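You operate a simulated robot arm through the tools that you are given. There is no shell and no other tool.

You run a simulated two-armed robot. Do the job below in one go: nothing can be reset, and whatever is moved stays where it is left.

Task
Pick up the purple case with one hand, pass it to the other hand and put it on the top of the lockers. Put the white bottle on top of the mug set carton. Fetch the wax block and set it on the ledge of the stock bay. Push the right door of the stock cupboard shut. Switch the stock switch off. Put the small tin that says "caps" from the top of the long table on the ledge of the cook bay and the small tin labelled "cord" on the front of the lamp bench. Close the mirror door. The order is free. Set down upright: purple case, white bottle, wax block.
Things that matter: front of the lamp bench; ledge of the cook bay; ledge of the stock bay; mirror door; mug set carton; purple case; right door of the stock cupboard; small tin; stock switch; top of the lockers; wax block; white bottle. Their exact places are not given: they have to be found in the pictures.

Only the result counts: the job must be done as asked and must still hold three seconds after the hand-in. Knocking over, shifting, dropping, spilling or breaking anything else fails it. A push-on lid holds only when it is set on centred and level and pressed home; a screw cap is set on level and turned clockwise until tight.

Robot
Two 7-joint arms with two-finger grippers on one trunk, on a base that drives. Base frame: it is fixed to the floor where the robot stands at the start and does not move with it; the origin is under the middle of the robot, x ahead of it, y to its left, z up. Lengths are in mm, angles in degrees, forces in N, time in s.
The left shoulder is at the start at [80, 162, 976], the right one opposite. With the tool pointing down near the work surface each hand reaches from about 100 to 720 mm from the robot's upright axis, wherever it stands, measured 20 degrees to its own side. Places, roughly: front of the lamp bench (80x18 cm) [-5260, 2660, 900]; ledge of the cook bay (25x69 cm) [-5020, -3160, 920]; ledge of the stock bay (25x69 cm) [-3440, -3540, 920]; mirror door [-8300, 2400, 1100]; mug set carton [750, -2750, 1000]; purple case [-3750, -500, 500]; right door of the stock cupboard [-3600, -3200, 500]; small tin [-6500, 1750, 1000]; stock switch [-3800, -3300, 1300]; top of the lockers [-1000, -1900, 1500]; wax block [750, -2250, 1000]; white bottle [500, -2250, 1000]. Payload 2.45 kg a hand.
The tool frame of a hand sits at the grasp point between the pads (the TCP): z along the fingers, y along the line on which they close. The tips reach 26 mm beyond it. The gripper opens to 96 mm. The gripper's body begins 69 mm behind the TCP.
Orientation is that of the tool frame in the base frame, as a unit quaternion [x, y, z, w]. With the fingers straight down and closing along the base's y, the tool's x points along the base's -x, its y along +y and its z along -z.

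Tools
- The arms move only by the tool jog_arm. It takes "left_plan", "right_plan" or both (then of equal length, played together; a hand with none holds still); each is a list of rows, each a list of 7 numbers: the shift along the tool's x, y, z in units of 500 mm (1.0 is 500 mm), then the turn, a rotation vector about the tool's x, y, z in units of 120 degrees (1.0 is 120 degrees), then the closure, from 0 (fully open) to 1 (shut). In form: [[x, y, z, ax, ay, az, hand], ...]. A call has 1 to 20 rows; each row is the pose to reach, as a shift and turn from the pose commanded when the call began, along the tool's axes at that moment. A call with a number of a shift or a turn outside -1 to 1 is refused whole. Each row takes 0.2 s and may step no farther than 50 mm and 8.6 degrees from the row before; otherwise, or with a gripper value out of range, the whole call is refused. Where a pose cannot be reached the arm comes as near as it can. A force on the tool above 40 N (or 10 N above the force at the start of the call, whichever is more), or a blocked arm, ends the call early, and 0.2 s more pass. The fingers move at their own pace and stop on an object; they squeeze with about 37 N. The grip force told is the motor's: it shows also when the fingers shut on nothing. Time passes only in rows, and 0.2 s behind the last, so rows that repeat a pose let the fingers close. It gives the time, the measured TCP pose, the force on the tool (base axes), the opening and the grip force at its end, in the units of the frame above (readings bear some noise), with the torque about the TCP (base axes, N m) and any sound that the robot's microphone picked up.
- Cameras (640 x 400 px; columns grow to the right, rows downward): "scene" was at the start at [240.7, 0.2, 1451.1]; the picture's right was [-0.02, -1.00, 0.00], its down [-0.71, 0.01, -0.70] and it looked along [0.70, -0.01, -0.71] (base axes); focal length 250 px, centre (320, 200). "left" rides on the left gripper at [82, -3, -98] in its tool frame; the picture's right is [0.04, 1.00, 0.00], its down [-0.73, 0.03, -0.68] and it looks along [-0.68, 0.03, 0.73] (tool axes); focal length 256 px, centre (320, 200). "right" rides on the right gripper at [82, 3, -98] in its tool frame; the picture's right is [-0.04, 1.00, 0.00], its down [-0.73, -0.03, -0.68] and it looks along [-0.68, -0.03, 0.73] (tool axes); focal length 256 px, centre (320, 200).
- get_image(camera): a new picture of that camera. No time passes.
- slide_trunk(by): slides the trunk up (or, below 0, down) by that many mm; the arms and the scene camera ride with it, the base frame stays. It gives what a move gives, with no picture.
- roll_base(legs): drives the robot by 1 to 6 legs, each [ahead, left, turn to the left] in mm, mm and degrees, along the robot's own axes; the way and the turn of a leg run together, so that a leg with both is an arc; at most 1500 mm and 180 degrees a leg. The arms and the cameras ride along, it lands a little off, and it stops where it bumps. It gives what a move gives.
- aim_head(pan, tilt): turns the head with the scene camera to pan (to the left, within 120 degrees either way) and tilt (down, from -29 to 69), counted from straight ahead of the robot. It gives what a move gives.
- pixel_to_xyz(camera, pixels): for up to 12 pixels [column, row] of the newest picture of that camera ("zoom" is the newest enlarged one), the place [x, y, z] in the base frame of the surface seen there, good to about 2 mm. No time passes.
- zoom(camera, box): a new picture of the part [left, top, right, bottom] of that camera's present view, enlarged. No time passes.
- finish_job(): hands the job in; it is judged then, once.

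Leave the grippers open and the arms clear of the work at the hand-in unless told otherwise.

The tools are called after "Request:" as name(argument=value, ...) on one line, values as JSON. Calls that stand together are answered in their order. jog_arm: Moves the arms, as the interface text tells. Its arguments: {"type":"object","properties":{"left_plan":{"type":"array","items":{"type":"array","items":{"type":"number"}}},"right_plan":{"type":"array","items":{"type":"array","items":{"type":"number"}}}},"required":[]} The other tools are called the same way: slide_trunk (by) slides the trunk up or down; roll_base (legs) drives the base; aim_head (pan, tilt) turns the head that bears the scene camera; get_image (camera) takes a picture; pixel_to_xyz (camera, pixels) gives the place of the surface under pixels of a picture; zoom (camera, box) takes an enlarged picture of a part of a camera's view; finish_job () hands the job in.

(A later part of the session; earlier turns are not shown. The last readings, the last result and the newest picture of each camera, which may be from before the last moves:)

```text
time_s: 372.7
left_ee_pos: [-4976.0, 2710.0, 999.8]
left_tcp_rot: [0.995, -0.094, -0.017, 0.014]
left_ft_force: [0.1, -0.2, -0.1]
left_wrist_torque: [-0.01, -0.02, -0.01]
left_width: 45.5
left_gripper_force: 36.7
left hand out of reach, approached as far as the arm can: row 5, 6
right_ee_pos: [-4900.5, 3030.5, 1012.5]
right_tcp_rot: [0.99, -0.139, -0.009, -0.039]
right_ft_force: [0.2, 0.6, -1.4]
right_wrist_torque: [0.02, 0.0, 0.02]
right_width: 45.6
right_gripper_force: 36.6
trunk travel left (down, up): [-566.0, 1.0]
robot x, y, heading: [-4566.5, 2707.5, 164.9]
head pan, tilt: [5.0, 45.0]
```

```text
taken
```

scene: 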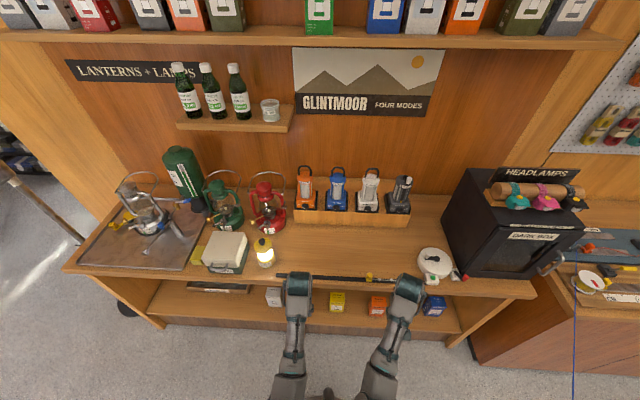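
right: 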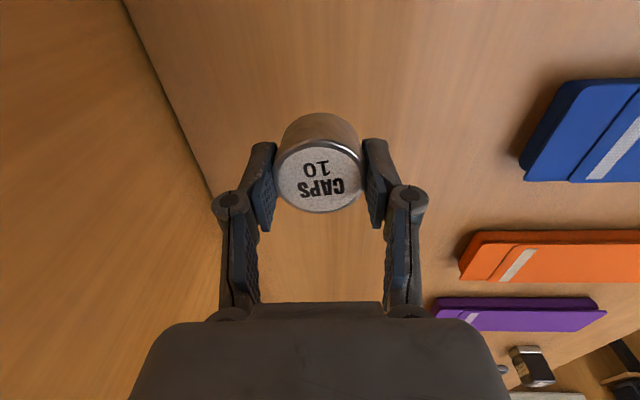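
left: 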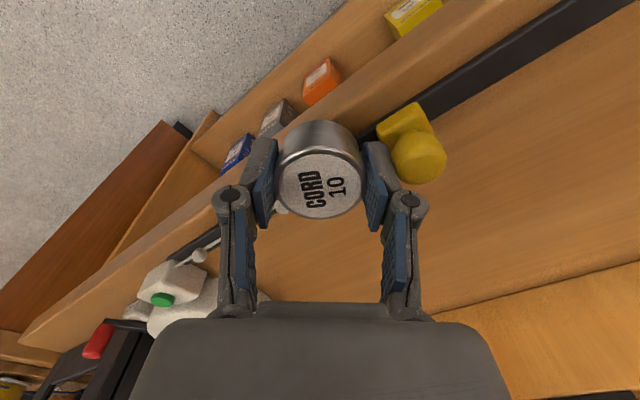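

The slider sits at (369,279). I drive forward 180.

Request:
roll_base(legs=[[180, 0, 1.5]])

Request:
jog_arm(left_plan=[[0, 0, 0, 0, 0, 0, 1], [0, 0, 0, 0, 0, 0, 1], [0, 0, 0, 0, 0, 0, 1], [0, 0, 0, 0, 0, 0, 1], [0, 0, 0, 0, 0, 0, 1], [0, 0, 0, 0, 0, 0, 1]])

Request:
get_image(camera="scene")

Request:
get_image(camera="left")

```text
time_s: 374.2
left_ee_pos: [-5142.9, 2746.7, 998.5]
left_tcp_rot: [0.996, -0.085, -0.015, 0.015]
left_ft_force: [1.2, 0.8, -1.2]
left_wrist_torque: [-0.03, 0.0, 0.01]
left_width: 45.8
left_gripper_force: 37.0
right_ee_pos: [-5077.9, 3064.8, 1012.9]
right_tcp_rot: [0.991, -0.128, -0.011, -0.04]
right_ft_force: [-0.8, -0.3, -0.5]
right_wrist_torque: [0.0, -0.01, -0.02]
right_width: 45.5
right_gripper_force: 36.9
trunk travel left (down, up): [-566.0, 1.0]
robot x, y, heading: [-4737.8, 2745.7, 166.1]
head pan, tilt: [5.0, 45.0]
```

```text
time_s: 375.6
left_ee_pos: [-5143.7, 2746.3, 997.4]
left_tcp_rot: [0.996, -0.084, -0.012, 0.016]
left_ft_force: [0.0, -0.3, -1.4]
left_wrist_torque: [0.01, 0.0, 0.02]
left_width: 45.8
left_gripper_force: 37.3
right_ee_pos: [-5079.5, 3064.4, 1012.1]
right_tcp_rot: [0.991, -0.126, -0.01, -0.039]
right_ft_force: [0.3, -0.2, -0.4]
right_wrist_torque: [0.01, 0.0, -0.01]
right_width: 45.7
right_gripper_force: 37.0
trunk travel left (down, up): [-566.0, 1.0]
robot x, y, heading: [-4738.4, 2750.6, 166.3]
head pan, tilt: [5.0, 45.0]
```

```text
taken
```

scene: 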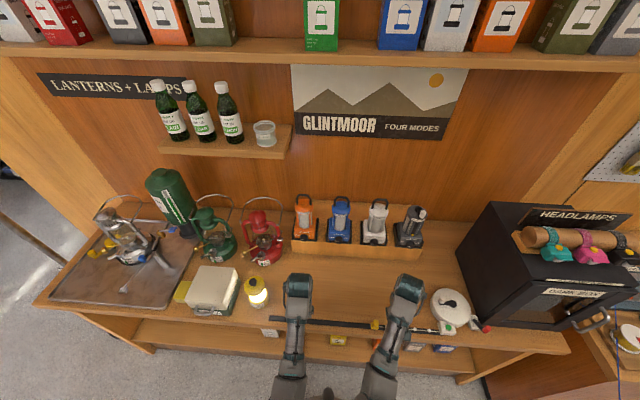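

```text
taken
```

left: 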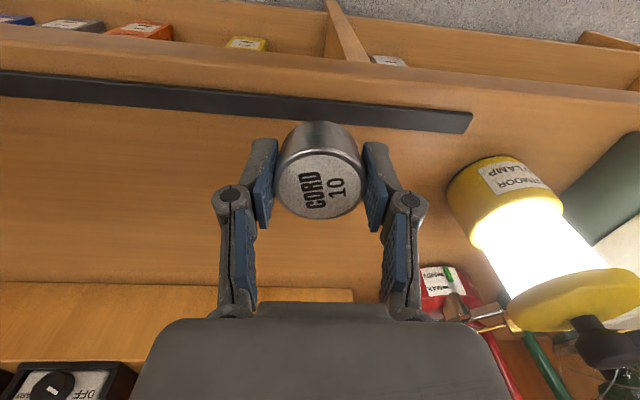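

I move the tin 81 mm forward and 13 mm right over the spot, straighten the hand, then lower it.

Request:
jog_arm(left_plan=[[-0.02, -0.004, 0, 0.003, 0.002, 0, 1], [-0.05, -0.01, 0, 0.006, 0.004, 0, 1], [-0.09, -0.016, 0, 0.009, 0.006, 0, 1], [-0.13, -0.022, 0, 0.012, 0.008, 0, 1], [-0.155, -0.025, 0, 0.016, 0.01, 0, 1], [-0.163, -0.025, 0.01, 0.016, 0.01, 0, 1], [-0.163, -0.025, 0.04, 0.016, 0.01, 0, 1], [-0.163, -0.025, 0.07, 0.016, 0.01, 0, 1], [-0.163, -0.025, 0.095, 0.016, 0.01, 0, 1], [-0.163, -0.025, 0.11, 0.016, 0.01, 0, 1], [-0.163, -0.025, 0.116, 0.016, 0.01, 0, 1], [-0.163, -0.025, 0.116, 0.016, 0.01, 0, 1], [-0.163, -0.025, 0.116, 0.016, 0.01, 0, 1], [-0.163, -0.025, 0.116, 0.016, 0.01, 0, 1]])

Request:
get_image(camera="left")

Request:
zoom(camera="scene", box=[220, 220, 420, 360])

```text
time_s: 378.6
left_ee_pos: [-5223.8, 2771.9, 941.3]
left_tcp_rot: [0.996, -0.084, -0.002, -0.002]
left_ft_force: [-0.3, -0.5, -0.7]
left_wrist_torque: [-0.02, 0.0, 0.02]
left_width: 45.6
left_gripper_force: 36.7
right_ee_pos: [-5078.2, 3064.5, 1013.8]
right_tcp_rot: [0.991, -0.126, -0.01, -0.04]
right_ft_force: [-1.3, -0.1, -1.4]
right_wrist_torque: [-0.01, 0.0, 0.0]
right_width: 45.6
right_gripper_force: 37.2
trunk travel left (down, up): [-566.0, 1.0]
robot x, y, heading: [-4741.2, 2752.6, 166.1]
head pan, tilt: [5.0, 45.0]
```

```text
taken
```

left: 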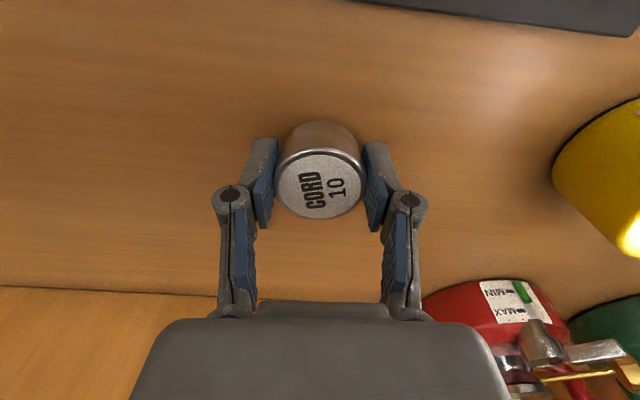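

```text
2.86 times, centred on (320, 290) of scene
```

zoom: 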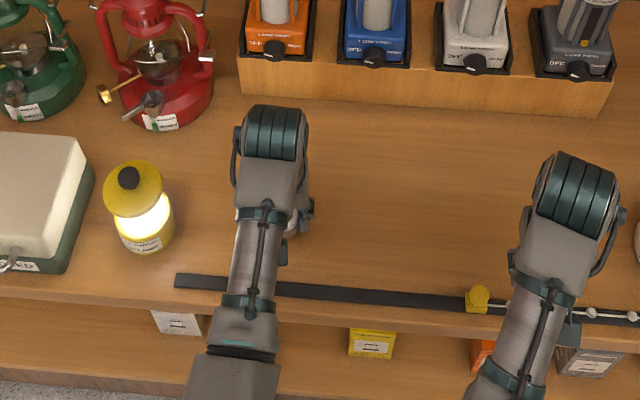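

Request:
jog_arm(left_plan=[[0, 0, 0.004, 0, 0, 0, 1], [0, 0, 0.008, 0, 0, 0, 1], [0, 0, 0.012, 0, 0, 0, 1], [0, 0, 0.016, 0, 0, 0, 1]])

Request:
jog_arm(left_plan=[[0, 0, 0.002, 0, 0, 0, 1], [0, 0, 0.004, 0, 0, 0, 1]])

```text
time_s: 379.6
left_ee_pos: [-5224.6, 2770.4, 933.5]
left_tcp_rot: [0.996, -0.084, -0.001, -0.001]
left_ft_force: [0.0, 0.3, -0.6]
left_wrist_torque: [-0.01, 0.01, 0.0]
left_width: 45.6
left_gripper_force: 37.0
right_ee_pos: [-5077.8, 3065.8, 1012.4]
right_tcp_rot: [0.991, -0.126, -0.01, -0.039]
right_ft_force: [0.1, -0.1, -1.1]
right_wrist_torque: [0.0, 0.03, 0.0]
right_width: 45.6
right_gripper_force: 37.2
trunk travel left (down, up): [-566.0, 1.0]
robot x, y, heading: [-4739.3, 2747.5, 166.1]
head pan, tilt: [5.0, 45.0]
```

```text
time_s: 380.2
left_ee_pos: [-5224.2, 2771.4, 931.5]
left_tcp_rot: [0.996, -0.085, -0.002, -0.001]
left_ft_force: [-0.2, -0.6, -0.6]
left_wrist_torque: [-0.04, -0.01, -0.01]
left_width: 45.8
left_gripper_force: 37.1
right_ee_pos: [-5079.2, 3064.2, 1012.0]
right_tcp_rot: [0.991, -0.127, -0.01, -0.04]
right_ft_force: [0.4, -0.8, -0.8]
right_wrist_torque: [0.0, 0.0, 0.0]
right_width: 45.5
right_gripper_force: 36.8
trunk travel left (down, up): [-566.0, 1.0]
robot x, y, heading: [-4740.1, 2750.5, 166.2]
head pan, tilt: [5.0, 45.0]
```

Request:
jog_arm(left_plan=[[0, 0, 0.002, 0, 0, 0, 1], [0, 0, 0.004, 0, 0, 0, 1]])

Request:
jog_arm(left_plan=[[0, 0, 0.002, 0, 0, 0, 1], [0, 0, 0.004, 0, 0, 0, 1]])

```text
time_s: 380.8
left_ee_pos: [-5224.7, 2770.1, 929.2]
left_tcp_rot: [0.996, -0.085, -0.002, -0.001]
left_ft_force: [-0.6, -0.7, 1.6]
left_wrist_torque: [-0.05, -0.08, -0.02]
left_width: 45.7
left_gripper_force: 36.9
right_ee_pos: [-5078.7, 3064.4, 1012.2]
right_tcp_rot: [0.991, -0.126, -0.011, -0.041]
right_ft_force: [0.4, 0.0, -0.7]
right_wrist_torque: [0.01, 0.01, 0.02]
right_width: 45.7
right_gripper_force: 36.7
trunk travel left (down, up): [-566.0, 1.0]
robot x, y, heading: [-4739.3, 2749.5, 166.2]
head pan, tilt: [5.0, 45.0]
```

```text
time_s: 381.4
left_ee_pos: [-5223.1, 2769.9, 930.9]
left_tcp_rot: [0.996, -0.085, -0.003, -0.002]
left_ft_force: [1.1, -2.6, 19.5]
left_wrist_torque: [-0.04, -0.39, -0.01]
left_width: 45.6
left_gripper_force: 36.6
right_ee_pos: [-5077.2, 3063.6, 1012.6]
right_tcp_rot: [0.991, -0.127, -0.011, -0.04]
right_ft_force: [0.2, -0.8, -0.6]
right_wrist_torque: [0.03, 0.0, -0.01]
right_width: 45.3
right_gripper_force: 36.5
trunk travel left (down, up): [-566.0, 1.0]
robot x, y, heading: [-4740.4, 2747.7, 166.0]
head pan, tilt: [5.0, 45.0]
```

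CORD rests on the bench (19 N). I open gently and lift off.

Request:
jog_arm(left_plan=[[0, 0, -0.003, 0, 0, 0, 0.51], [0, 0, -0.003, 0, 0, 0, 0.48], [0, 0, -0.003, 0, 0, 0, 0.42], [0, 0, -0.003, 0, 0, 0, 0.34], [0, 0, -0.003, 0, 0, 0, 0.25], [0, 0, -0.003, 0, 0, 0, 0.25]])

Request:
jog_arm(left_plan=[[0, 0, -0.01, 0, 0, 0, 0.25], [0, 0, -0.03, 0, 0, 0, 0.25], [0, 0, -0.06, 0, 0, 0, 0.25], [0, 0, -0.09, 0, 0, 0, 0.25], [0, 0, -0.12, 0, 0, 0, 0.25], [0, 0, -0.135, 0, 0, 0, 0.25]])

Request:
get_image(camera="left")

Request:
get_image(camera="scene")

```text
time_s: 382.8
left_ee_pos: [-5225.0, 2771.6, 928.3]
left_tcp_rot: [0.996, -0.084, -0.002, -0.001]
left_ft_force: [1.2, 0.5, 1.2]
left_wrist_torque: [0.0, 0.01, 0.01]
left_width: 71.9
left_gripper_force: 0.0
right_ee_pos: [-5079.6, 3064.4, 1011.5]
right_tcp_rot: [0.991, -0.126, -0.01, -0.039]
right_ft_force: [-0.1, 0.4, -0.3]
right_wrist_torque: [0.01, 0.02, 0.01]
right_width: 45.6
right_gripper_force: 36.7
trunk travel left (down, up): [-566.0, 1.0]
robot x, y, heading: [-4737.5, 2748.7, 166.3]
head pan, tilt: [5.0, 45.0]
```

```text
time_s: 384.2
left_ee_pos: [-5223.3, 2771.6, 997.6]
left_tcp_rot: [0.996, -0.085, -0.001, -0.001]
left_ft_force: [-0.2, -0.4, -0.1]
left_wrist_torque: [0.01, -0.02, 0.02]
left_width: 72.2
left_gripper_force: 0.0
right_ee_pos: [-5079.8, 3065.5, 1013.1]
right_tcp_rot: [0.991, -0.127, -0.01, -0.04]
right_ft_force: [0.6, -0.2, -0.4]
right_wrist_torque: [0.02, -0.03, 0.0]
right_width: 45.6
right_gripper_force: 36.7
trunk travel left (down, up): [-566.0, 1.0]
robot x, y, heading: [-4739.4, 2751.4, 166.3]
head pan, tilt: [5.0, 45.0]
```

```text
taken
```

left: 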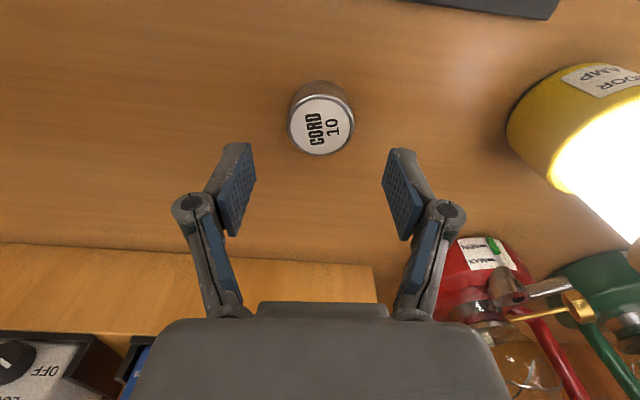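

```text
taken
```

scene: 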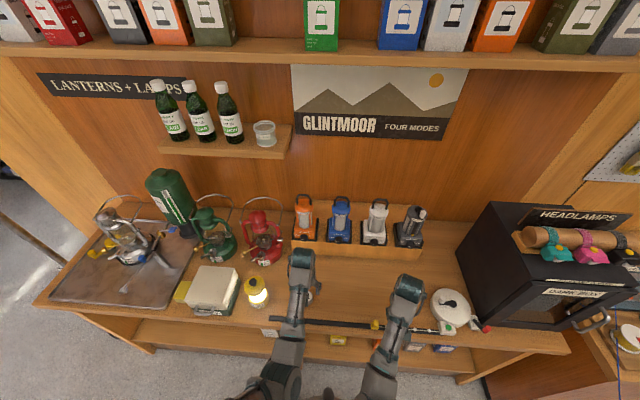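

CORD stands on the front of the lamp bench. I back off, then go south and west toward the mirror wardrobe.

Request:
roll_base(legs=[[-330, 0, 0]])

Request:
get_image(camera="scene")

Request:
zoom(camera="scene", box=[220, 180, 460, 320])

```text
time_s: 386.3
left_ee_pos: [-4903.0, 2688.9, 995.6]
left_tcp_rot: [0.997, -0.078, -0.001, 0.0]
left_ft_force: [0.1, -0.9, -0.2]
left_wrist_torque: [-0.03, 0.01, -0.01]
left_width: 71.7
left_gripper_force: 0.1
right_ee_pos: [-4762.7, 2985.8, 1011.5]
right_tcp_rot: [0.992, -0.121, -0.01, -0.04]
right_ft_force: [0.0, 0.0, -0.4]
right_wrist_torque: [-0.02, -0.01, 0.02]
right_width: 45.6
right_gripper_force: 37.2
trunk travel left (down, up): [-566.0, 1.0]
robot x, y, heading: [-4421.6, 2671.3, 167.0]
head pan, tilt: [5.0, 45.0]
```

```text
taken
```

scene: 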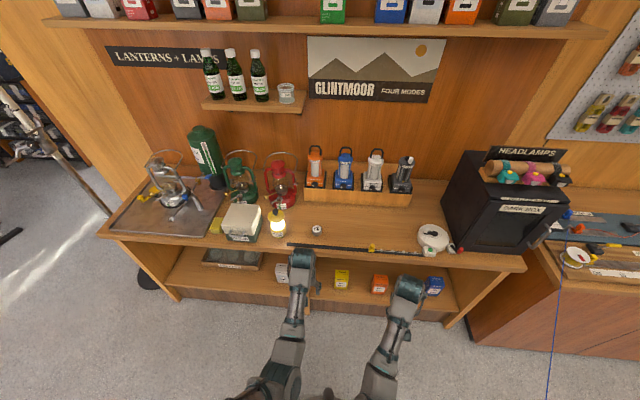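

```text
2.67 times, centred on (340, 250) of scene
```

zoom: 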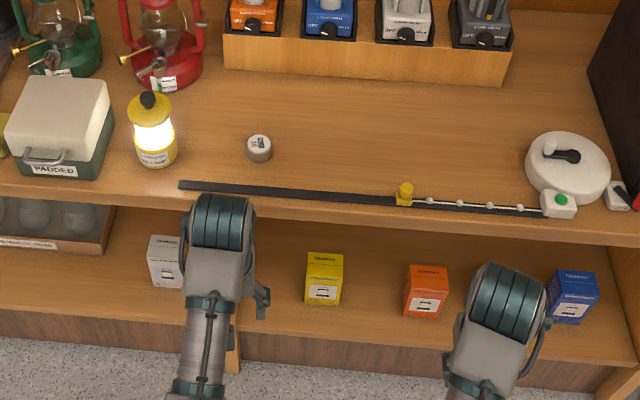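

CORD sits well. I lower the trunk by 250 for steadiness and drive south, then west.

Request:
slide_trunk(by=-250)

Request:
roll_base(legs=[[0, 1100, 0], [0, 1090, -0.4], [1300, 0, 0], [1300, 0, 0]])

Request:
aim_head(pan=0, tilt=25)

Request:
get_image(camera="scene")

```text
time_s: 388.9
left_ee_pos: [-4900.9, 2688.4, 748.2]
left_tcp_rot: [0.997, -0.078, -0.001, -0.001]
left_ft_force: [0.1, 0.4, 0.2]
left_wrist_torque: [0.0, -0.02, -0.02]
left_width: 72.0
left_gripper_force: 0.1
right_ee_pos: [-4754.1, 2989.4, 761.8]
right_tcp_rot: [0.991, -0.122, -0.006, -0.048]
right_ft_force: [-0.2, 0.4, -0.6]
right_wrist_torque: [0.0, -0.02, -0.02]
right_width: 45.5
right_gripper_force: 37.0
trunk travel left (down, up): [-316.0, 251.0]
robot x, y, heading: [-4418.0, 2673.3, 166.8]
head pan, tilt: [5.0, 45.0]
```

```text
time_s: 411.6
left_ee_pos: [-7880.9, 1198.7, 746.6]
left_tcp_rot: [0.997, -0.076, -0.002, -0.002]
left_ft_force: [0.2, 0.2, -0.5]
left_wrist_torque: [0.0, 0.0, 0.03]
left_width: 72.0
left_gripper_force: 0.1
right_ee_pos: [-7739.4, 1502.4, 762.9]
right_tcp_rot: [0.992, -0.119, -0.01, -0.05]
right_ft_force: [0.4, 0.4, -0.5]
right_wrist_torque: [-0.01, 0.0, -0.03]
right_width: 45.6
right_gripper_force: 36.4
trunk travel left (down, up): [-316.0, 251.0]
robot x, y, heading: [-7401.7, 1187.3, 167.3]
head pan, tilt: [5.0, 45.0]
```

```text
time_s: 412.4
left_ee_pos: [-7878.9, 1198.6, 748.2]
left_tcp_rot: [0.997, -0.075, -0.003, -0.001]
left_ft_force: [0.4, 0.0, 0.8]
left_wrist_torque: [-0.01, 0.0, 0.05]
left_width: 71.8
left_gripper_force: 0.1
right_ee_pos: [-7737.7, 1504.1, 764.1]
right_tcp_rot: [0.991, -0.119, -0.011, -0.051]
right_ft_force: [0.0, -0.5, 1.1]
right_wrist_torque: [0.02, 0.01, 0.0]
right_width: 45.5
right_gripper_force: 36.9
trunk travel left (down, up): [-316.0, 251.0]
robot x, y, heading: [-7397.3, 1183.4, 167.3]
head pan, tilt: [0.0, 25.0]
```

```text
taken
```

scene: 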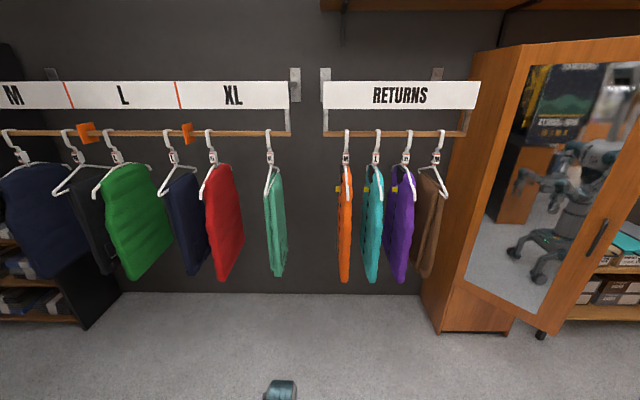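

The mirror door stands open toward me. I lower the trunk a bit more, move forward 250, and strafe right to get in front of the door's free edge.

Request:
slide_trunk(by=-100)

Request:
roll_base(legs=[[250, 0, 0], [0, -1390, -0.7]])

Request:
aim_head(pan=0, tilt=35)

Request:
get_image(camera="scene")

```text
time_s: 413.8
left_ee_pos: [-7877.7, 1192.6, 646.8]
left_tcp_rot: [0.997, -0.075, -0.003, 0.004]
left_ft_force: [0.1, 0.5, -0.4]
left_wrist_torque: [0.0, 0.05, 0.0]
left_width: 72.2
left_gripper_force: 0.0
right_ee_pos: [-7727.8, 1509.8, 650.7]
right_tcp_rot: [0.991, -0.119, 0.005, -0.06]
right_ft_force: [0.2, -0.3, -0.4]
right_wrist_torque: [0.01, 0.02, 0.01]
right_width: 45.8
right_gripper_force: 36.9
trunk travel left (down, up): [-216.0, 351.0]
robot x, y, heading: [-7401.2, 1185.2, 167.0]
head pan, tilt: [0.0, 25.0]
```

```text
time_s: 422.1
left_ee_pos: [-7817.2, 2591.5, 646.6]
left_tcp_rot: [0.997, -0.077, -0.003, 0.001]
left_ft_force: [0.1, -0.2, 0.1]
left_wrist_torque: [0.04, -0.01, 0.0]
left_width: 72.2
left_gripper_force: 0.0
right_ee_pos: [-7664.4, 2908.2, 654.0]
right_tcp_rot: [0.99, -0.123, 0.002, -0.061]
right_ft_force: [0.1, -0.2, -0.5]
right_wrist_torque: [0.02, -0.01, 0.01]
right_width: 45.6
right_gripper_force: 36.8
trunk travel left (down, up): [-216.0, 351.0]
robot x, y, heading: [-7337.6, 2578.8, 167.1]
head pan, tilt: [0.0, 25.0]
```

```text
time_s: 422.8
left_ee_pos: [-7816.1, 2590.3, 648.7]
left_tcp_rot: [0.997, -0.078, -0.005, 0.003]
left_ft_force: [-0.9, 0.2, 0.5]
left_wrist_torque: [0.02, 0.02, 0.01]
left_width: 72.0
left_gripper_force: 0.1
right_ee_pos: [-7663.6, 2909.6, 654.7]
right_tcp_rot: [0.991, -0.122, 0.001, -0.062]
right_ft_force: [-1.2, 0.7, -0.5]
right_wrist_torque: [0.01, 0.0, 0.01]
right_width: 45.7
right_gripper_force: 36.8
trunk travel left (down, up): [-216.0, 351.0]
robot x, y, heading: [-7337.7, 2581.2, 167.1]
head pan, tilt: [0.0, 35.0]
```

```text
taken
```

scene: 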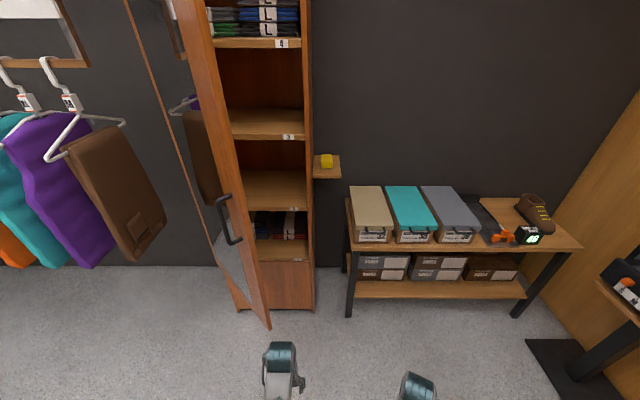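

From here I see the door edge-on, its free edge at (245,220), the handle on its left (mirror) side; I must push from the left side. I zoom and measure.

Request:
zoom(camera="scene", box=[130, 80, 370, 350])

Request:
pixel_to_xyz(camera="scene", pixels=[[267, 322], [245, 240], [225, 150], [263, 330], [228, 205], [240, 238], [309, 290], [327, 162], [335, 175], [237, 300], [200, 200], [205, 150]])

```text
1.48 times, centred on (250, 215) of scene
```

zoom: 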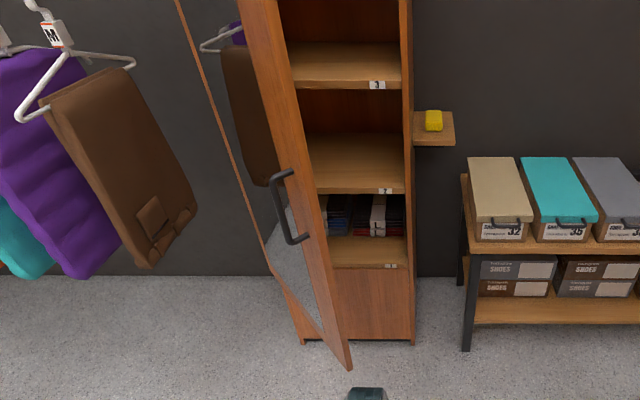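

```text
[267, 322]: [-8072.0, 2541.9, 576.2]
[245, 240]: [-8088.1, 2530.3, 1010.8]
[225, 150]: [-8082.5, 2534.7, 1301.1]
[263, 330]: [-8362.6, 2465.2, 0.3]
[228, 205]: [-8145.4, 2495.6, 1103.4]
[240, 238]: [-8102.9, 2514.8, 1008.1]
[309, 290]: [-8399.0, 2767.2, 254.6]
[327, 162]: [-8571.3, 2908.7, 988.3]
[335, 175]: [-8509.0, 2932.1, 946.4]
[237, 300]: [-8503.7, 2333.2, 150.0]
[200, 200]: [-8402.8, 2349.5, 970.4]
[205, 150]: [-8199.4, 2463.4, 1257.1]
```

I measure the shoe rack's front, to keep the right hand and base clear.

Request:
pixel_to_xyz(camera="scene", pixels=[[349, 312], [348, 245], [518, 310], [360, 295], [370, 235], [575, 245]])

Request:
jog_arm(left_plan=[[0.02, -0.03, -0.02, 0, 0, 0, 1], [0.05, -0.07, -0.05, 0, 0, 0, 1], [0.08, -0.12, -0.08, 0, 0, 0, 1], [0.11, -0.17, -0.11, 0, 0, 0, 1], [0.13, -0.21, -0.13, 0, 0, 0, 1], [0.13, -0.22, -0.14, 0, 0, 0, 1]], right_plan=[[0.03, 0, 0, 0, 0, 0, 1], [0.08, 0, 0, 0, 0, 0, 1], [0.14, 0, 0, 0, 0, 0, 1], [0.2, 0, 0, 0, 0, 0, 1], [0.26, 0, 0, 0, 0, 0, 1], [0.3, 0, 0, 0, 0, 0, 1]])

Request:
get_image(camera="scene")

```text
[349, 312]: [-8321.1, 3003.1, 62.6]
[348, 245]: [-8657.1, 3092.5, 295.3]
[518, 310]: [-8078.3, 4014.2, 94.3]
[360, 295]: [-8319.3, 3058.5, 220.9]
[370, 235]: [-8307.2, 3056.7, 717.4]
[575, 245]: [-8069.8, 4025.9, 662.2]
```

```text
time_s: 423.9
left_ee_pos: [-7768.5, 2646.5, 643.4]
left_tcp_rot: [0.997, -0.069, -0.017, 0.033]
left_ft_force: [-0.2, 1.2, -0.9]
left_wrist_torque: [0.01, 0.03, 0.0]
left_width: 0.0
left_gripper_force: 28.7
left hand out of reach, approached as far as the arm can: row 1, 2, 3, 4, 5
right_ee_pos: [-7625.6, 2907.0, 708.4]
right_tcp_rot: [0.984, -0.13, -0.097, -0.078]
right_ft_force: [0.7, -0.5, -0.4]
right_wrist_torque: [-0.02, -0.02, 0.01]
right_width: 45.7
right_gripper_force: 36.9
trunk travel left (down, up): [-216.0, 351.0]
robot x, y, heading: [-7337.9, 2580.6, 166.6]
head pan, tilt: [0.0, 35.0]
stopped in row 5 (right hand): the arm was blocked; the commanded pose is now the measured one
```

```text
taken
```

scene: 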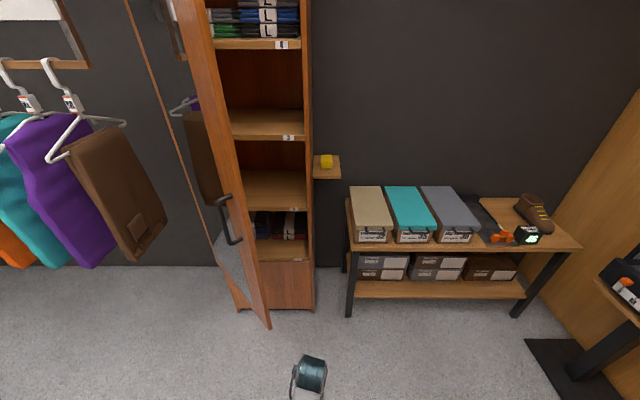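

I raise the trunk by 80 (left fist then at z≈723) and drive so the left fist stands just before the mirror side of the door's free edge.

Request:
slide_trunk(by=80)

Request:
roll_base(legs=[[0, 255, 0], [240, 0, 0]])

Request:
get_image(camera="scene")

Request:
get_image(camera="left")

```text
time_s: 425.1
left_ee_pos: [-7774.8, 2628.6, 714.2]
left_tcp_rot: [0.997, -0.062, -0.019, 0.051]
left_ft_force: [0.0, -0.4, 0.1]
left_wrist_torque: [0.01, -0.03, 0.03]
left_width: 0.0
left_gripper_force: 28.5
right_ee_pos: [-7622.6, 2905.0, 781.7]
right_tcp_rot: [0.984, -0.129, -0.092, -0.076]
right_ft_force: [0.2, -0.3, -0.4]
right_wrist_torque: [-0.02, -0.01, 0.0]
right_width: 45.5
right_gripper_force: 37.6
trunk travel left (down, up): [-296.0, 271.0]
robot x, y, heading: [-7335.7, 2582.6, 167.2]
head pan, tilt: [0.0, 35.0]
```

```text
time_s: 428.3
left_ee_pos: [-8069.5, 2416.6, 711.8]
left_tcp_rot: [0.997, -0.059, -0.015, 0.047]
left_ft_force: [0.1, -0.1, -0.1]
left_wrist_torque: [0.01, -0.03, -0.01]
left_width: 0.1
left_gripper_force: 28.4
right_ee_pos: [-7924.3, 2692.1, 784.2]
right_tcp_rot: [0.985, -0.122, -0.092, -0.079]
right_ft_force: [-0.1, -0.1, -0.4]
right_wrist_torque: [0.05, -0.02, -0.02]
right_width: 45.7
right_gripper_force: 36.9
trunk travel left (down, up): [-296.0, 271.0]
robot x, y, heading: [-7631.1, 2376.4, 167.5]
head pan, tilt: [0.0, 35.0]
```

```text
taken
```

scene: 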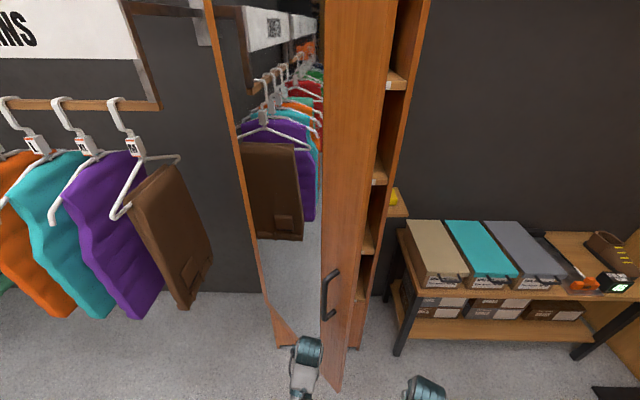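

```text
taken
```

left: 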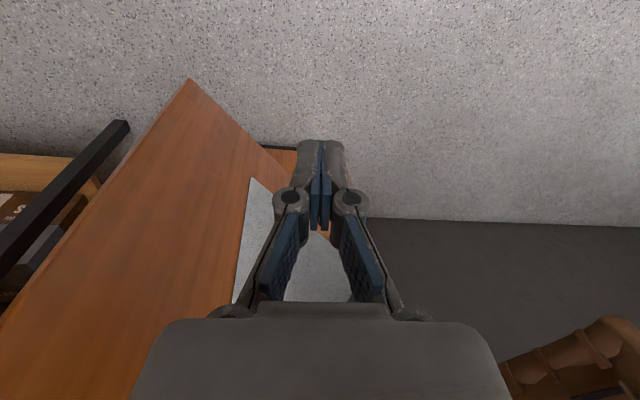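

The fist is about 110 mm before the mirror side of the door. I push by driving the base forward-right, following the door's swing (the robot stops by itself if the force gets high).

Request:
roll_base(legs=[[145, -92, 0], [145, -92, 0]])

Request:
get_image(camera="scene")

```text
time_s: 430.9
left_ee_pos: [-8308.0, 2655.3, 709.4]
left_tcp_rot: [0.997, -0.06, -0.015, 0.054]
left_ft_force: [1.0, -0.2, -0.1]
left_wrist_torque: [0.01, 0.0, -0.02]
left_width: 0.1
left_gripper_force: 28.8
right_ee_pos: [-8161.8, 2934.0, 782.3]
right_tcp_rot: [0.985, -0.123, -0.094, -0.077]
right_ft_force: [-0.5, 0.9, -0.5]
right_wrist_torque: [-0.02, -0.03, 0.02]
right_width: 45.8
right_gripper_force: 36.9
trunk travel left (down, up): [-296.0, 271.0]
robot x, y, heading: [-7872.9, 2618.8, 167.3]
head pan, tilt: [0.0, 35.0]
```

```text
taken
```

scene: 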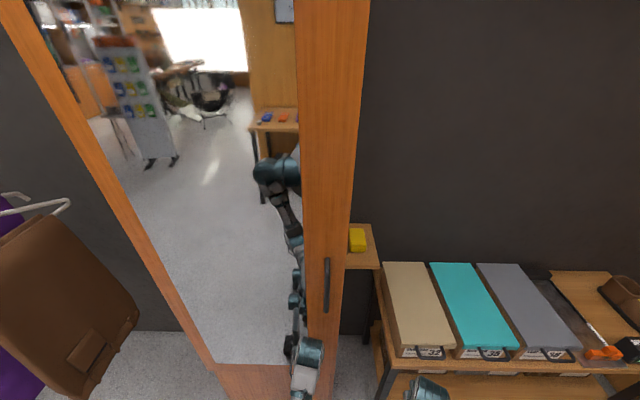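

Nearly shut. I finish with the left arm: forward about 100 and right 70 in small steps until it meets resistance.

Request:
jog_arm(left_plan=[[-0.02, -0.017, 0, 0, 0, 0, 1], [-0.045, -0.038, 0, 0, 0, 0, 1], [-0.07, -0.06, 0, 0, 0, 0, 1], [-0.095, -0.08, 0, 0, 0, 0, 1], [-0.12, -0.1, 0, 0, 0, 0, 1], [-0.145, -0.12, 0, 0, 0, 0, 1], [-0.17, -0.14, 0, 0, 0, 0, 1], [-0.19, -0.155, 0, 0, 0, 0, 1], [-0.2, -0.16, 0, 0, 0, 0, 1], [-0.21, -0.16, 0, 0, 0, 0, 1]])

Request:
get_image(camera="scene")

Request:
get_image(camera="left")

```text
time_s: 431.9
left_ee_pos: [-8352.7, 2673.2, 690.4]
left_tcp_rot: [0.994, -0.041, -0.01, 0.101]
left_ft_force: [0.4, 0.8, -1.1]
left_wrist_torque: [-0.04, 0.02, -0.01]
left_width: 0.0
left_gripper_force: 28.1
right_ee_pos: [-8153.7, 2946.8, 781.1]
right_tcp_rot: [0.985, -0.125, -0.096, -0.069]
right_ft_force: [0.1, 1.0, -0.8]
right_wrist_torque: [-0.06, 0.03, 0.0]
right_width: 45.8
right_gripper_force: 36.6
trunk travel left (down, up): [-296.0, 271.0]
robot x, y, heading: [-7870.8, 2616.8, 167.3]
head pan, tilt: [0.0, 35.0]
stopped in row 5 (left hand): the force on the tool passed its limit at 105 N (the readings are from after the stop); the commanded pose is now the measured one
```

```text
taken
```

scene: 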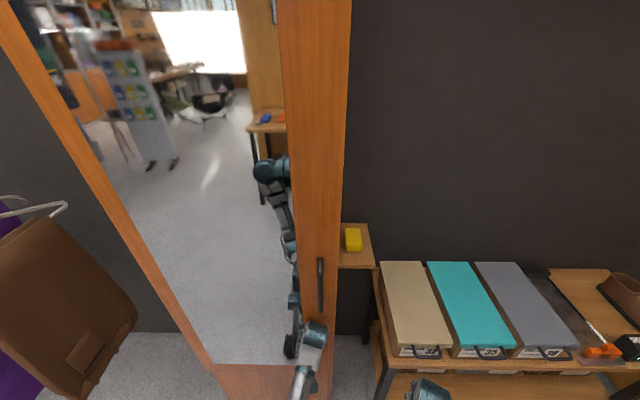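

```text
taken
```

left: 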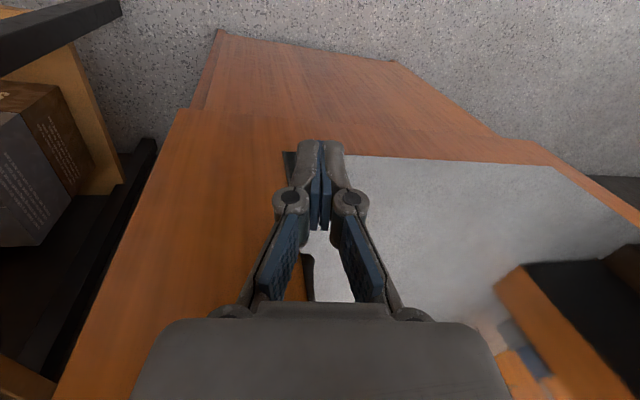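

It stopped at a hard resistance. I measure the door's free edge now to see if it is fully shut.

Request:
pixel_to_xyz(camera="scene", pixels=[[345, 150], [338, 250], [300, 200], [333, 300], [215, 365], [120, 230], [330, 390]])

Request:
zoom(camera="scene", box=[200, 200, 420, 400])

```text
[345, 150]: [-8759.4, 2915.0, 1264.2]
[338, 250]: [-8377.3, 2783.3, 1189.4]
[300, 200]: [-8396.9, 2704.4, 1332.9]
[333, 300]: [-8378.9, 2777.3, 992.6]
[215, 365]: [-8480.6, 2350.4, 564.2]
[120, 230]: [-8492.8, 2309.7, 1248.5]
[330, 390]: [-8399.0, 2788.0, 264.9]
```

```text
2.00 times, centred on (310, 300) of scene
```

zoom: 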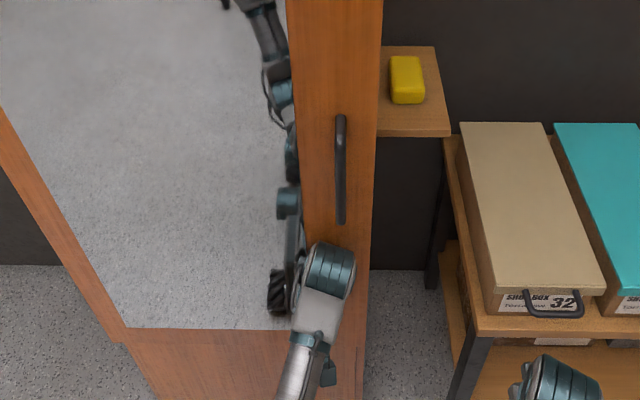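

The door's face is at the same depth on both sides (u≈9097): it is fully shut. I back off and check that it stays so.

Request:
roll_base(legs=[[-350, 0, 0]])

Request:
get_image(camera="scene")

Request:
pixel_to_xyz(camera="scene", pixels=[[285, 200], [300, 250], [200, 300], [160, 250], [290, 290], [295, 330]])

```text
time_s: 434.2
left_ee_pos: [-8014.8, 2588.9, 689.7]
left_tcp_rot: [0.995, -0.037, -0.012, 0.096]
left_ft_force: [0.0, -1.0, -0.2]
left_wrist_torque: [-0.01, 0.01, -0.02]
left_width: 0.0
left_gripper_force: 28.1
right_ee_pos: [-7815.8, 2863.4, 783.5]
right_tcp_rot: [0.985, -0.123, -0.096, -0.073]
right_ft_force: [-0.3, 0.6, -0.4]
right_wrist_torque: [-0.01, 0.03, 0.0]
right_width: 45.9
right_gripper_force: 37.1
trunk travel left (down, up): [-296.0, 271.0]
robot x, y, heading: [-7531.2, 2540.1, 167.5]
head pan, tilt: [0.0, 35.0]
```

```text
taken
```

scene: 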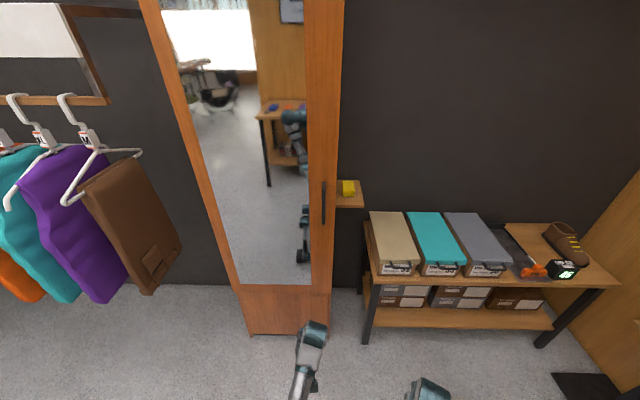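

```text
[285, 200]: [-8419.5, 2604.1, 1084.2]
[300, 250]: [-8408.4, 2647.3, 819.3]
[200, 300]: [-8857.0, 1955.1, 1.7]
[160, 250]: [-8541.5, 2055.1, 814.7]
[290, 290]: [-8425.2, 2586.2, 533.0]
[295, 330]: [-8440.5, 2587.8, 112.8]
```

The mirror door stays shut. Next: CAPS to the cook bay. I drive south, turn to face south, strafe east, then go south through the passage.

Request:
roll_base(legs=[[0, 1365, 0], [0, 0, 45], [0, 0, 44.5], [0, 1370, 0], [0, 1370, 0]])

Request:
get_image(camera="scene")

```text
time_s: 458.0
left_ee_pos: [-5098.3, 319.5, 691.5]
left_tcp_rot: [0.711, 0.696, 0.062, 0.076]
left_ft_force: [-0.5, 0.1, 0.2]
left_wrist_torque: [0.02, -0.02, 0.01]
left_width: 0.0
left_gripper_force: 28.8
right_ee_pos: [-5386.5, 504.6, 782.2]
right_tcp_rot: [0.767, 0.631, -0.119, 0.021]
right_ft_force: [-0.8, -0.2, -0.7]
right_wrist_torque: [0.02, -0.03, 0.0]
right_width: 45.7
right_gripper_force: 37.2
trunk travel left (down, up): [-296.0, 271.0]
robot x, y, heading: [-5079.9, 803.3, -99.1]
head pan, tilt: [0.0, 35.0]
```

```text
taken
```

scene: 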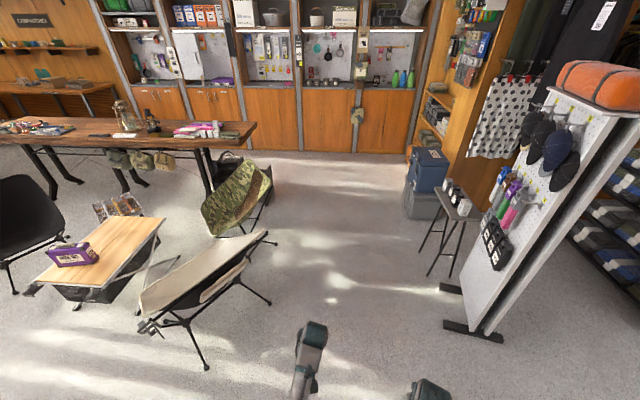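

The way south is clear. I measure the chair feet and stand feet for side clearance.

Request:
pixel_to_xyz(camera="scene", pixels=[[207, 368], [271, 302], [275, 242], [445, 325], [440, 288], [430, 274], [405, 215], [248, 195], [200, 190], [310, 160], [75, 250], [100, 235]])

```text
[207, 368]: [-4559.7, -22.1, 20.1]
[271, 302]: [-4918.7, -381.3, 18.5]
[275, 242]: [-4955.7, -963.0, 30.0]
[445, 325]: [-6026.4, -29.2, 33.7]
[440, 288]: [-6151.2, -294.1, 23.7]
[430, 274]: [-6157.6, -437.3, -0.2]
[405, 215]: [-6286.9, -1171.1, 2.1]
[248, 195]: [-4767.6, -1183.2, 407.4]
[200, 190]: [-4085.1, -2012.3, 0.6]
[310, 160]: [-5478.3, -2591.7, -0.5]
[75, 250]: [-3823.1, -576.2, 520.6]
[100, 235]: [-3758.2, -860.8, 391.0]
```

Clear. I turn 4° right and drive south 3.1 m, back to the bays.

Request:
roll_base(legs=[[0, 0, -4.3], [1500, 0, 0], [1400, 0, 0]])

Request:
aim_head(pan=30, tilt=30)

Request:
get_image(camera="scene")

```text
time_s: 472.2
left_ee_pos: [-5611.4, -2462.4, 691.9]
left_tcp_rot: [0.707, 0.7, 0.061, 0.076]
left_ft_force: [1.1, -0.5, -0.4]
left_wrist_torque: [0.0, 0.06, 0.02]
left_width: 0.0
left_gripper_force: 27.8
right_ee_pos: [-5898.8, -2281.9, 785.5]
right_tcp_rot: [0.763, 0.635, -0.12, 0.021]
right_ft_force: [0.7, -0.8, -1.5]
right_wrist_torque: [0.0, 0.0, -0.01]
right_width: 45.7
right_gripper_force: 36.5
trunk travel left (down, up): [-296.0, 271.0]
robot x, y, heading: [-5596.4, -1977.7, -98.3]
head pan, tilt: [0.0, 35.0]
```

```text
time_s: 473.1
left_ee_pos: [-5610.9, -2461.6, 692.3]
left_tcp_rot: [0.706, 0.701, 0.061, 0.077]
left_ft_force: [-0.2, 0.5, -1.3]
left_wrist_torque: [-0.02, 0.01, -0.03]
left_width: 0.0
left_gripper_force: 28.5
right_ee_pos: [-5898.8, -2280.0, 785.1]
right_tcp_rot: [0.763, 0.635, -0.121, 0.024]
right_ft_force: [0.0, 0.2, 0.2]
right_wrist_torque: [-0.01, -0.02, 0.02]
right_width: 45.6
right_gripper_force: 37.3
trunk travel left (down, up): [-296.0, 271.0]
robot x, y, heading: [-5593.5, -1979.7, -98.6]
head pan, tilt: [30.0, 30.0]
```

```text
taken
```

scene: 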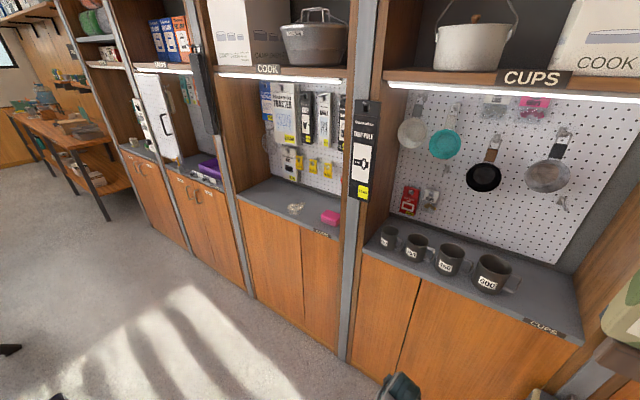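

I see the COOK bay with a pink item at (330,217) and a small heap at (295,207) on its ledge. I measure and zoom.

Request:
pixel_to_xyz(camera="scene", pixels=[[240, 197], [335, 236], [330, 217], [295, 208], [270, 200], [255, 192], [310, 215], [285, 185], [345, 130], [360, 200], [315, 205]])

Request:
zoom(camera="scene", box=[220, 140, 380, 260])

```text
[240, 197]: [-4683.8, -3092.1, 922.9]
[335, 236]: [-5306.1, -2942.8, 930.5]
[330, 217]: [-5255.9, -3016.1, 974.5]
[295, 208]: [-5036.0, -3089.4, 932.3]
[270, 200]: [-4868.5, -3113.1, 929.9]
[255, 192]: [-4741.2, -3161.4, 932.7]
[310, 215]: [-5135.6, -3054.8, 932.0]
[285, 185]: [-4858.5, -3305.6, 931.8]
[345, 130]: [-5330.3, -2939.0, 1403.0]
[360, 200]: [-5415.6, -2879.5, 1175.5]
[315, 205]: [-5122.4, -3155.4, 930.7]
```

```text
3.33 times, centred on (300, 200) of scene
```

zoom: 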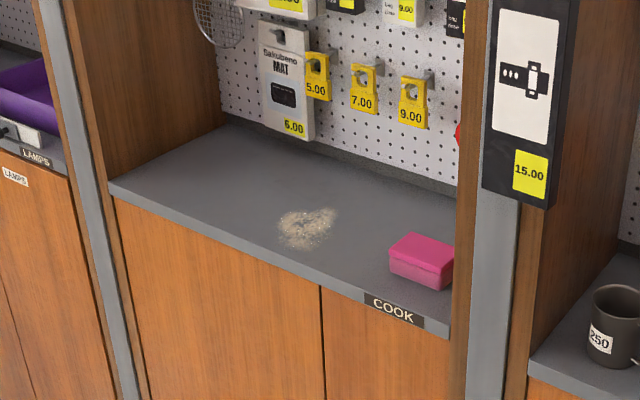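

I choose a clear place left of the crumbs: T ≈ (-4800,-3150), ledge z≈931. I square up, go forward, and strafe left in front of it.

Request:
roll_base(legs=[[0, 0, -4.8], [320, 0, 0], [0, 1245, 0]])

Request:
aim_head(pan=-15, tilt=40)

Request:
slide_trunk(by=230)

Request:
get_image(camera="scene")

```text
time_s: 481.7
left_ee_pos: [-4479.8, -3046.2, 693.3]
left_tcp_rot: [0.726, 0.681, 0.06, 0.08]
left_ft_force: [0.1, 0.3, -0.4]
left_wrist_torque: [0.0, -0.04, -0.02]
left_width: 0.0
left_gripper_force: 28.3
right_ee_pos: [-4757.9, -2849.9, 783.8]
right_tcp_rot: [0.78, 0.614, -0.12, 0.021]
right_ft_force: [-0.6, 0.4, 0.2]
right_wrist_torque: [0.02, 0.0, 0.03]
right_width: 45.8
right_gripper_force: 37.1
trunk travel left (down, up): [-296.0, 271.0]
robot x, y, heading: [-4436.4, -2563.5, -101.5]
head pan, tilt: [30.0, 30.0]
```

```text
time_s: 482.8
left_ee_pos: [-4477.3, -3045.7, 695.6]
left_tcp_rot: [0.725, 0.682, 0.059, 0.079]
left_ft_force: [0.9, -0.3, -0.3]
left_wrist_torque: [0.03, 0.0, 0.01]
left_width: 0.1
left_gripper_force: 28.7
right_ee_pos: [-4756.6, -2848.8, 785.3]
right_tcp_rot: [0.78, 0.614, -0.122, 0.02]
right_ft_force: [-0.5, 0.6, -0.1]
right_wrist_torque: [0.03, 0.05, 0.01]
right_width: 45.8
right_gripper_force: 37.4
trunk travel left (down, up): [-296.0, 271.0]
robot x, y, heading: [-4435.5, -2563.0, -101.5]
head pan, tilt: [-15.0, 40.0]
```

```text
time_s: 485.2
left_ee_pos: [-4463.4, -3050.9, 919.6]
left_tcp_rot: [0.72, 0.684, 0.067, 0.09]
left_ft_force: [-0.6, 0.7, -0.1]
left_wrist_torque: [0.0, 0.01, 0.0]
left_width: 0.2
left_gripper_force: 28.8
right_ee_pos: [-4756.2, -2848.5, 1015.5]
right_tcp_rot: [0.779, 0.614, -0.122, 0.02]
right_ft_force: [0.0, -0.2, -0.5]
right_wrist_torque: [0.02, 0.01, 0.0]
right_width: 45.7
right_gripper_force: 37.1
trunk travel left (down, up): [-526.0, 41.0]
robot x, y, heading: [-4439.1, -2565.8, -101.5]
head pan, tilt: [-15.0, 40.0]
```

```text
taken
```

scene: 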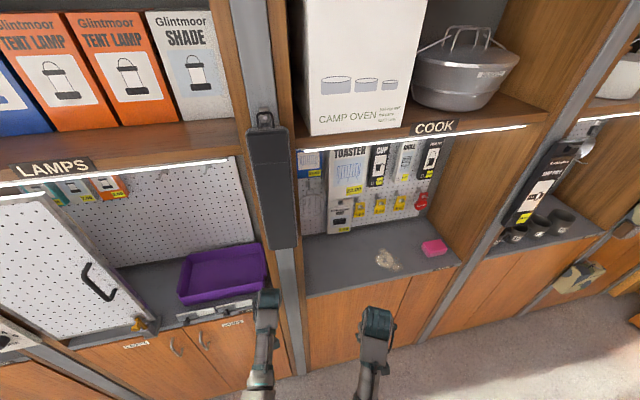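

The right hand already faces the target. I check the black bag hanging on the upright left of it.

Request:
pixel_to_xyz(camera="scene", pixels=[[270, 180], [292, 200], [270, 243], [290, 240], [300, 290], [330, 280], [350, 262], [385, 260], [345, 235], [250, 190]])

Request:
jog_arm(right_plan=[[0, 0, 0, -0.012, 0.023, 0, 1], [-0.02, 0, 0, -0.024, 0.046, 0, 1], [-0.05, 0, 0, -0.036, 0.07, 0, 1], [-0.08, 0, 0, -0.047, 0.092, 0, 1], [-0.1, 0, 0, -0.047, 0.092, 0, 1], [-0.1, 0, 0, -0.047, 0.092, 0, 1], [-0.1, 0, 0, -0.047, 0.092, 0, 1]])

Request:
get_image(camera="right")

```text
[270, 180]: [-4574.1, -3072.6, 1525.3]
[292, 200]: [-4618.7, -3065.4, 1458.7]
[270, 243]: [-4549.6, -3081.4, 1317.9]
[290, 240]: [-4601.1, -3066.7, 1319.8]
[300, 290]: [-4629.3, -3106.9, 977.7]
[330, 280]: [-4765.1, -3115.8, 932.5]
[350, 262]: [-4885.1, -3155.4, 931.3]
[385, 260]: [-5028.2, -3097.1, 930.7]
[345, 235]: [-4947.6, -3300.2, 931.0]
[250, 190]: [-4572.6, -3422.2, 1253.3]
```

```text
time_s: 486.8
left_ee_pos: [-4463.5, -3049.8, 918.8]
left_tcp_rot: [0.722, 0.683, 0.067, 0.09]
left_ft_force: [-0.2, -0.4, -0.1]
left_wrist_torque: [0.03, 0.0, 0.02]
left_width: 0.0
left_gripper_force: 28.2
right_ee_pos: [-4792.8, -2889.4, 974.1]
right_tcp_rot: [0.786, 0.617, -0.018, -0.007]
right_ft_force: [-0.1, -0.8, -0.8]
right_wrist_torque: [0.01, -0.01, 0.0]
right_width: 45.7
right_gripper_force: 36.7
right hand out of reach, approached as far as the arm can: row 1, 2, 3, 4, 5, 6, 7
trunk travel left (down, up): [-526.0, 41.0]
robot x, y, heading: [-4438.4, -2564.9, -101.6]
head pan, tilt: [-15.0, 40.0]
```

```text
taken
```

right: 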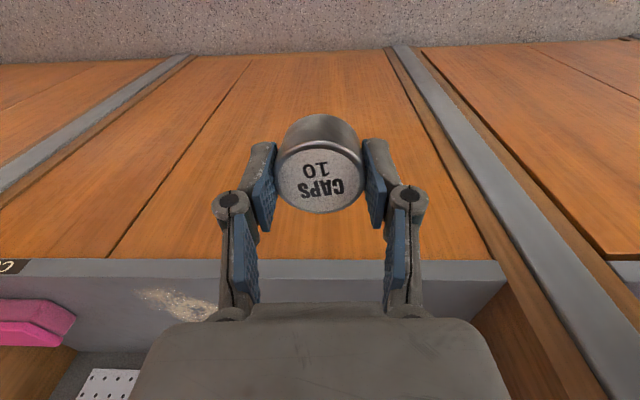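

The bag is high above (z≥1318). I bring the tin forward 100 while lifting 40 mm, then over the ledge to the spot.

Request:
jog_arm(right_plan=[[-0.03, 0.004, -0.01, 0, 0, 0, 1], [-0.08, 0.008, -0.03, 0, 0, 0, 1], [-0.13, 0.012, -0.05, 0, 0, 0, 1], [-0.18, 0.016, -0.07, 0, 0, 0, 1], [-0.22, 0.02, -0.08, 0, 0, 0, 1]])

Request:
get_image(camera="scene")

```text
time_s: 488.0
left_ee_pos: [-4462.8, -3051.1, 920.3]
left_tcp_rot: [0.721, 0.684, 0.065, 0.089]
left_ft_force: [-0.4, -0.2, 0.4]
left_wrist_torque: [0.0, 0.0, 0.0]
left_width: 0.0
left_gripper_force: 28.5
right_ee_pos: [-4806.4, -3004.7, 1016.1]
right_tcp_rot: [0.786, 0.618, -0.016, 0.0]
right_ft_force: [-0.1, 0.6, -0.7]
right_wrist_torque: [0.0, 0.0, 0.05]
right_width: 45.5
right_gripper_force: 37.5
trunk travel left (down, up): [-526.0, 41.0]
robot x, y, heading: [-4434.3, -2568.7, -101.7]
head pan, tilt: [-15.0, 40.0]
```

```text
taken
```

scene: 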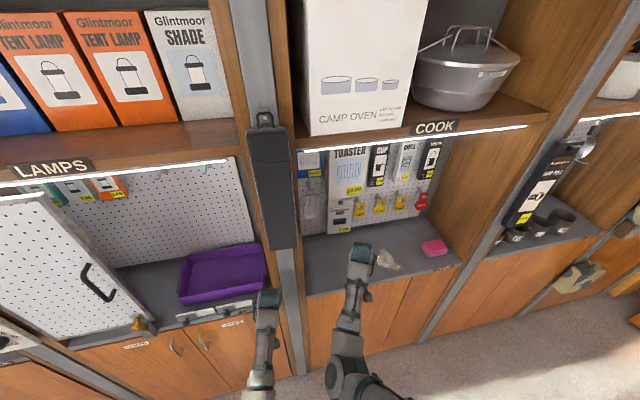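

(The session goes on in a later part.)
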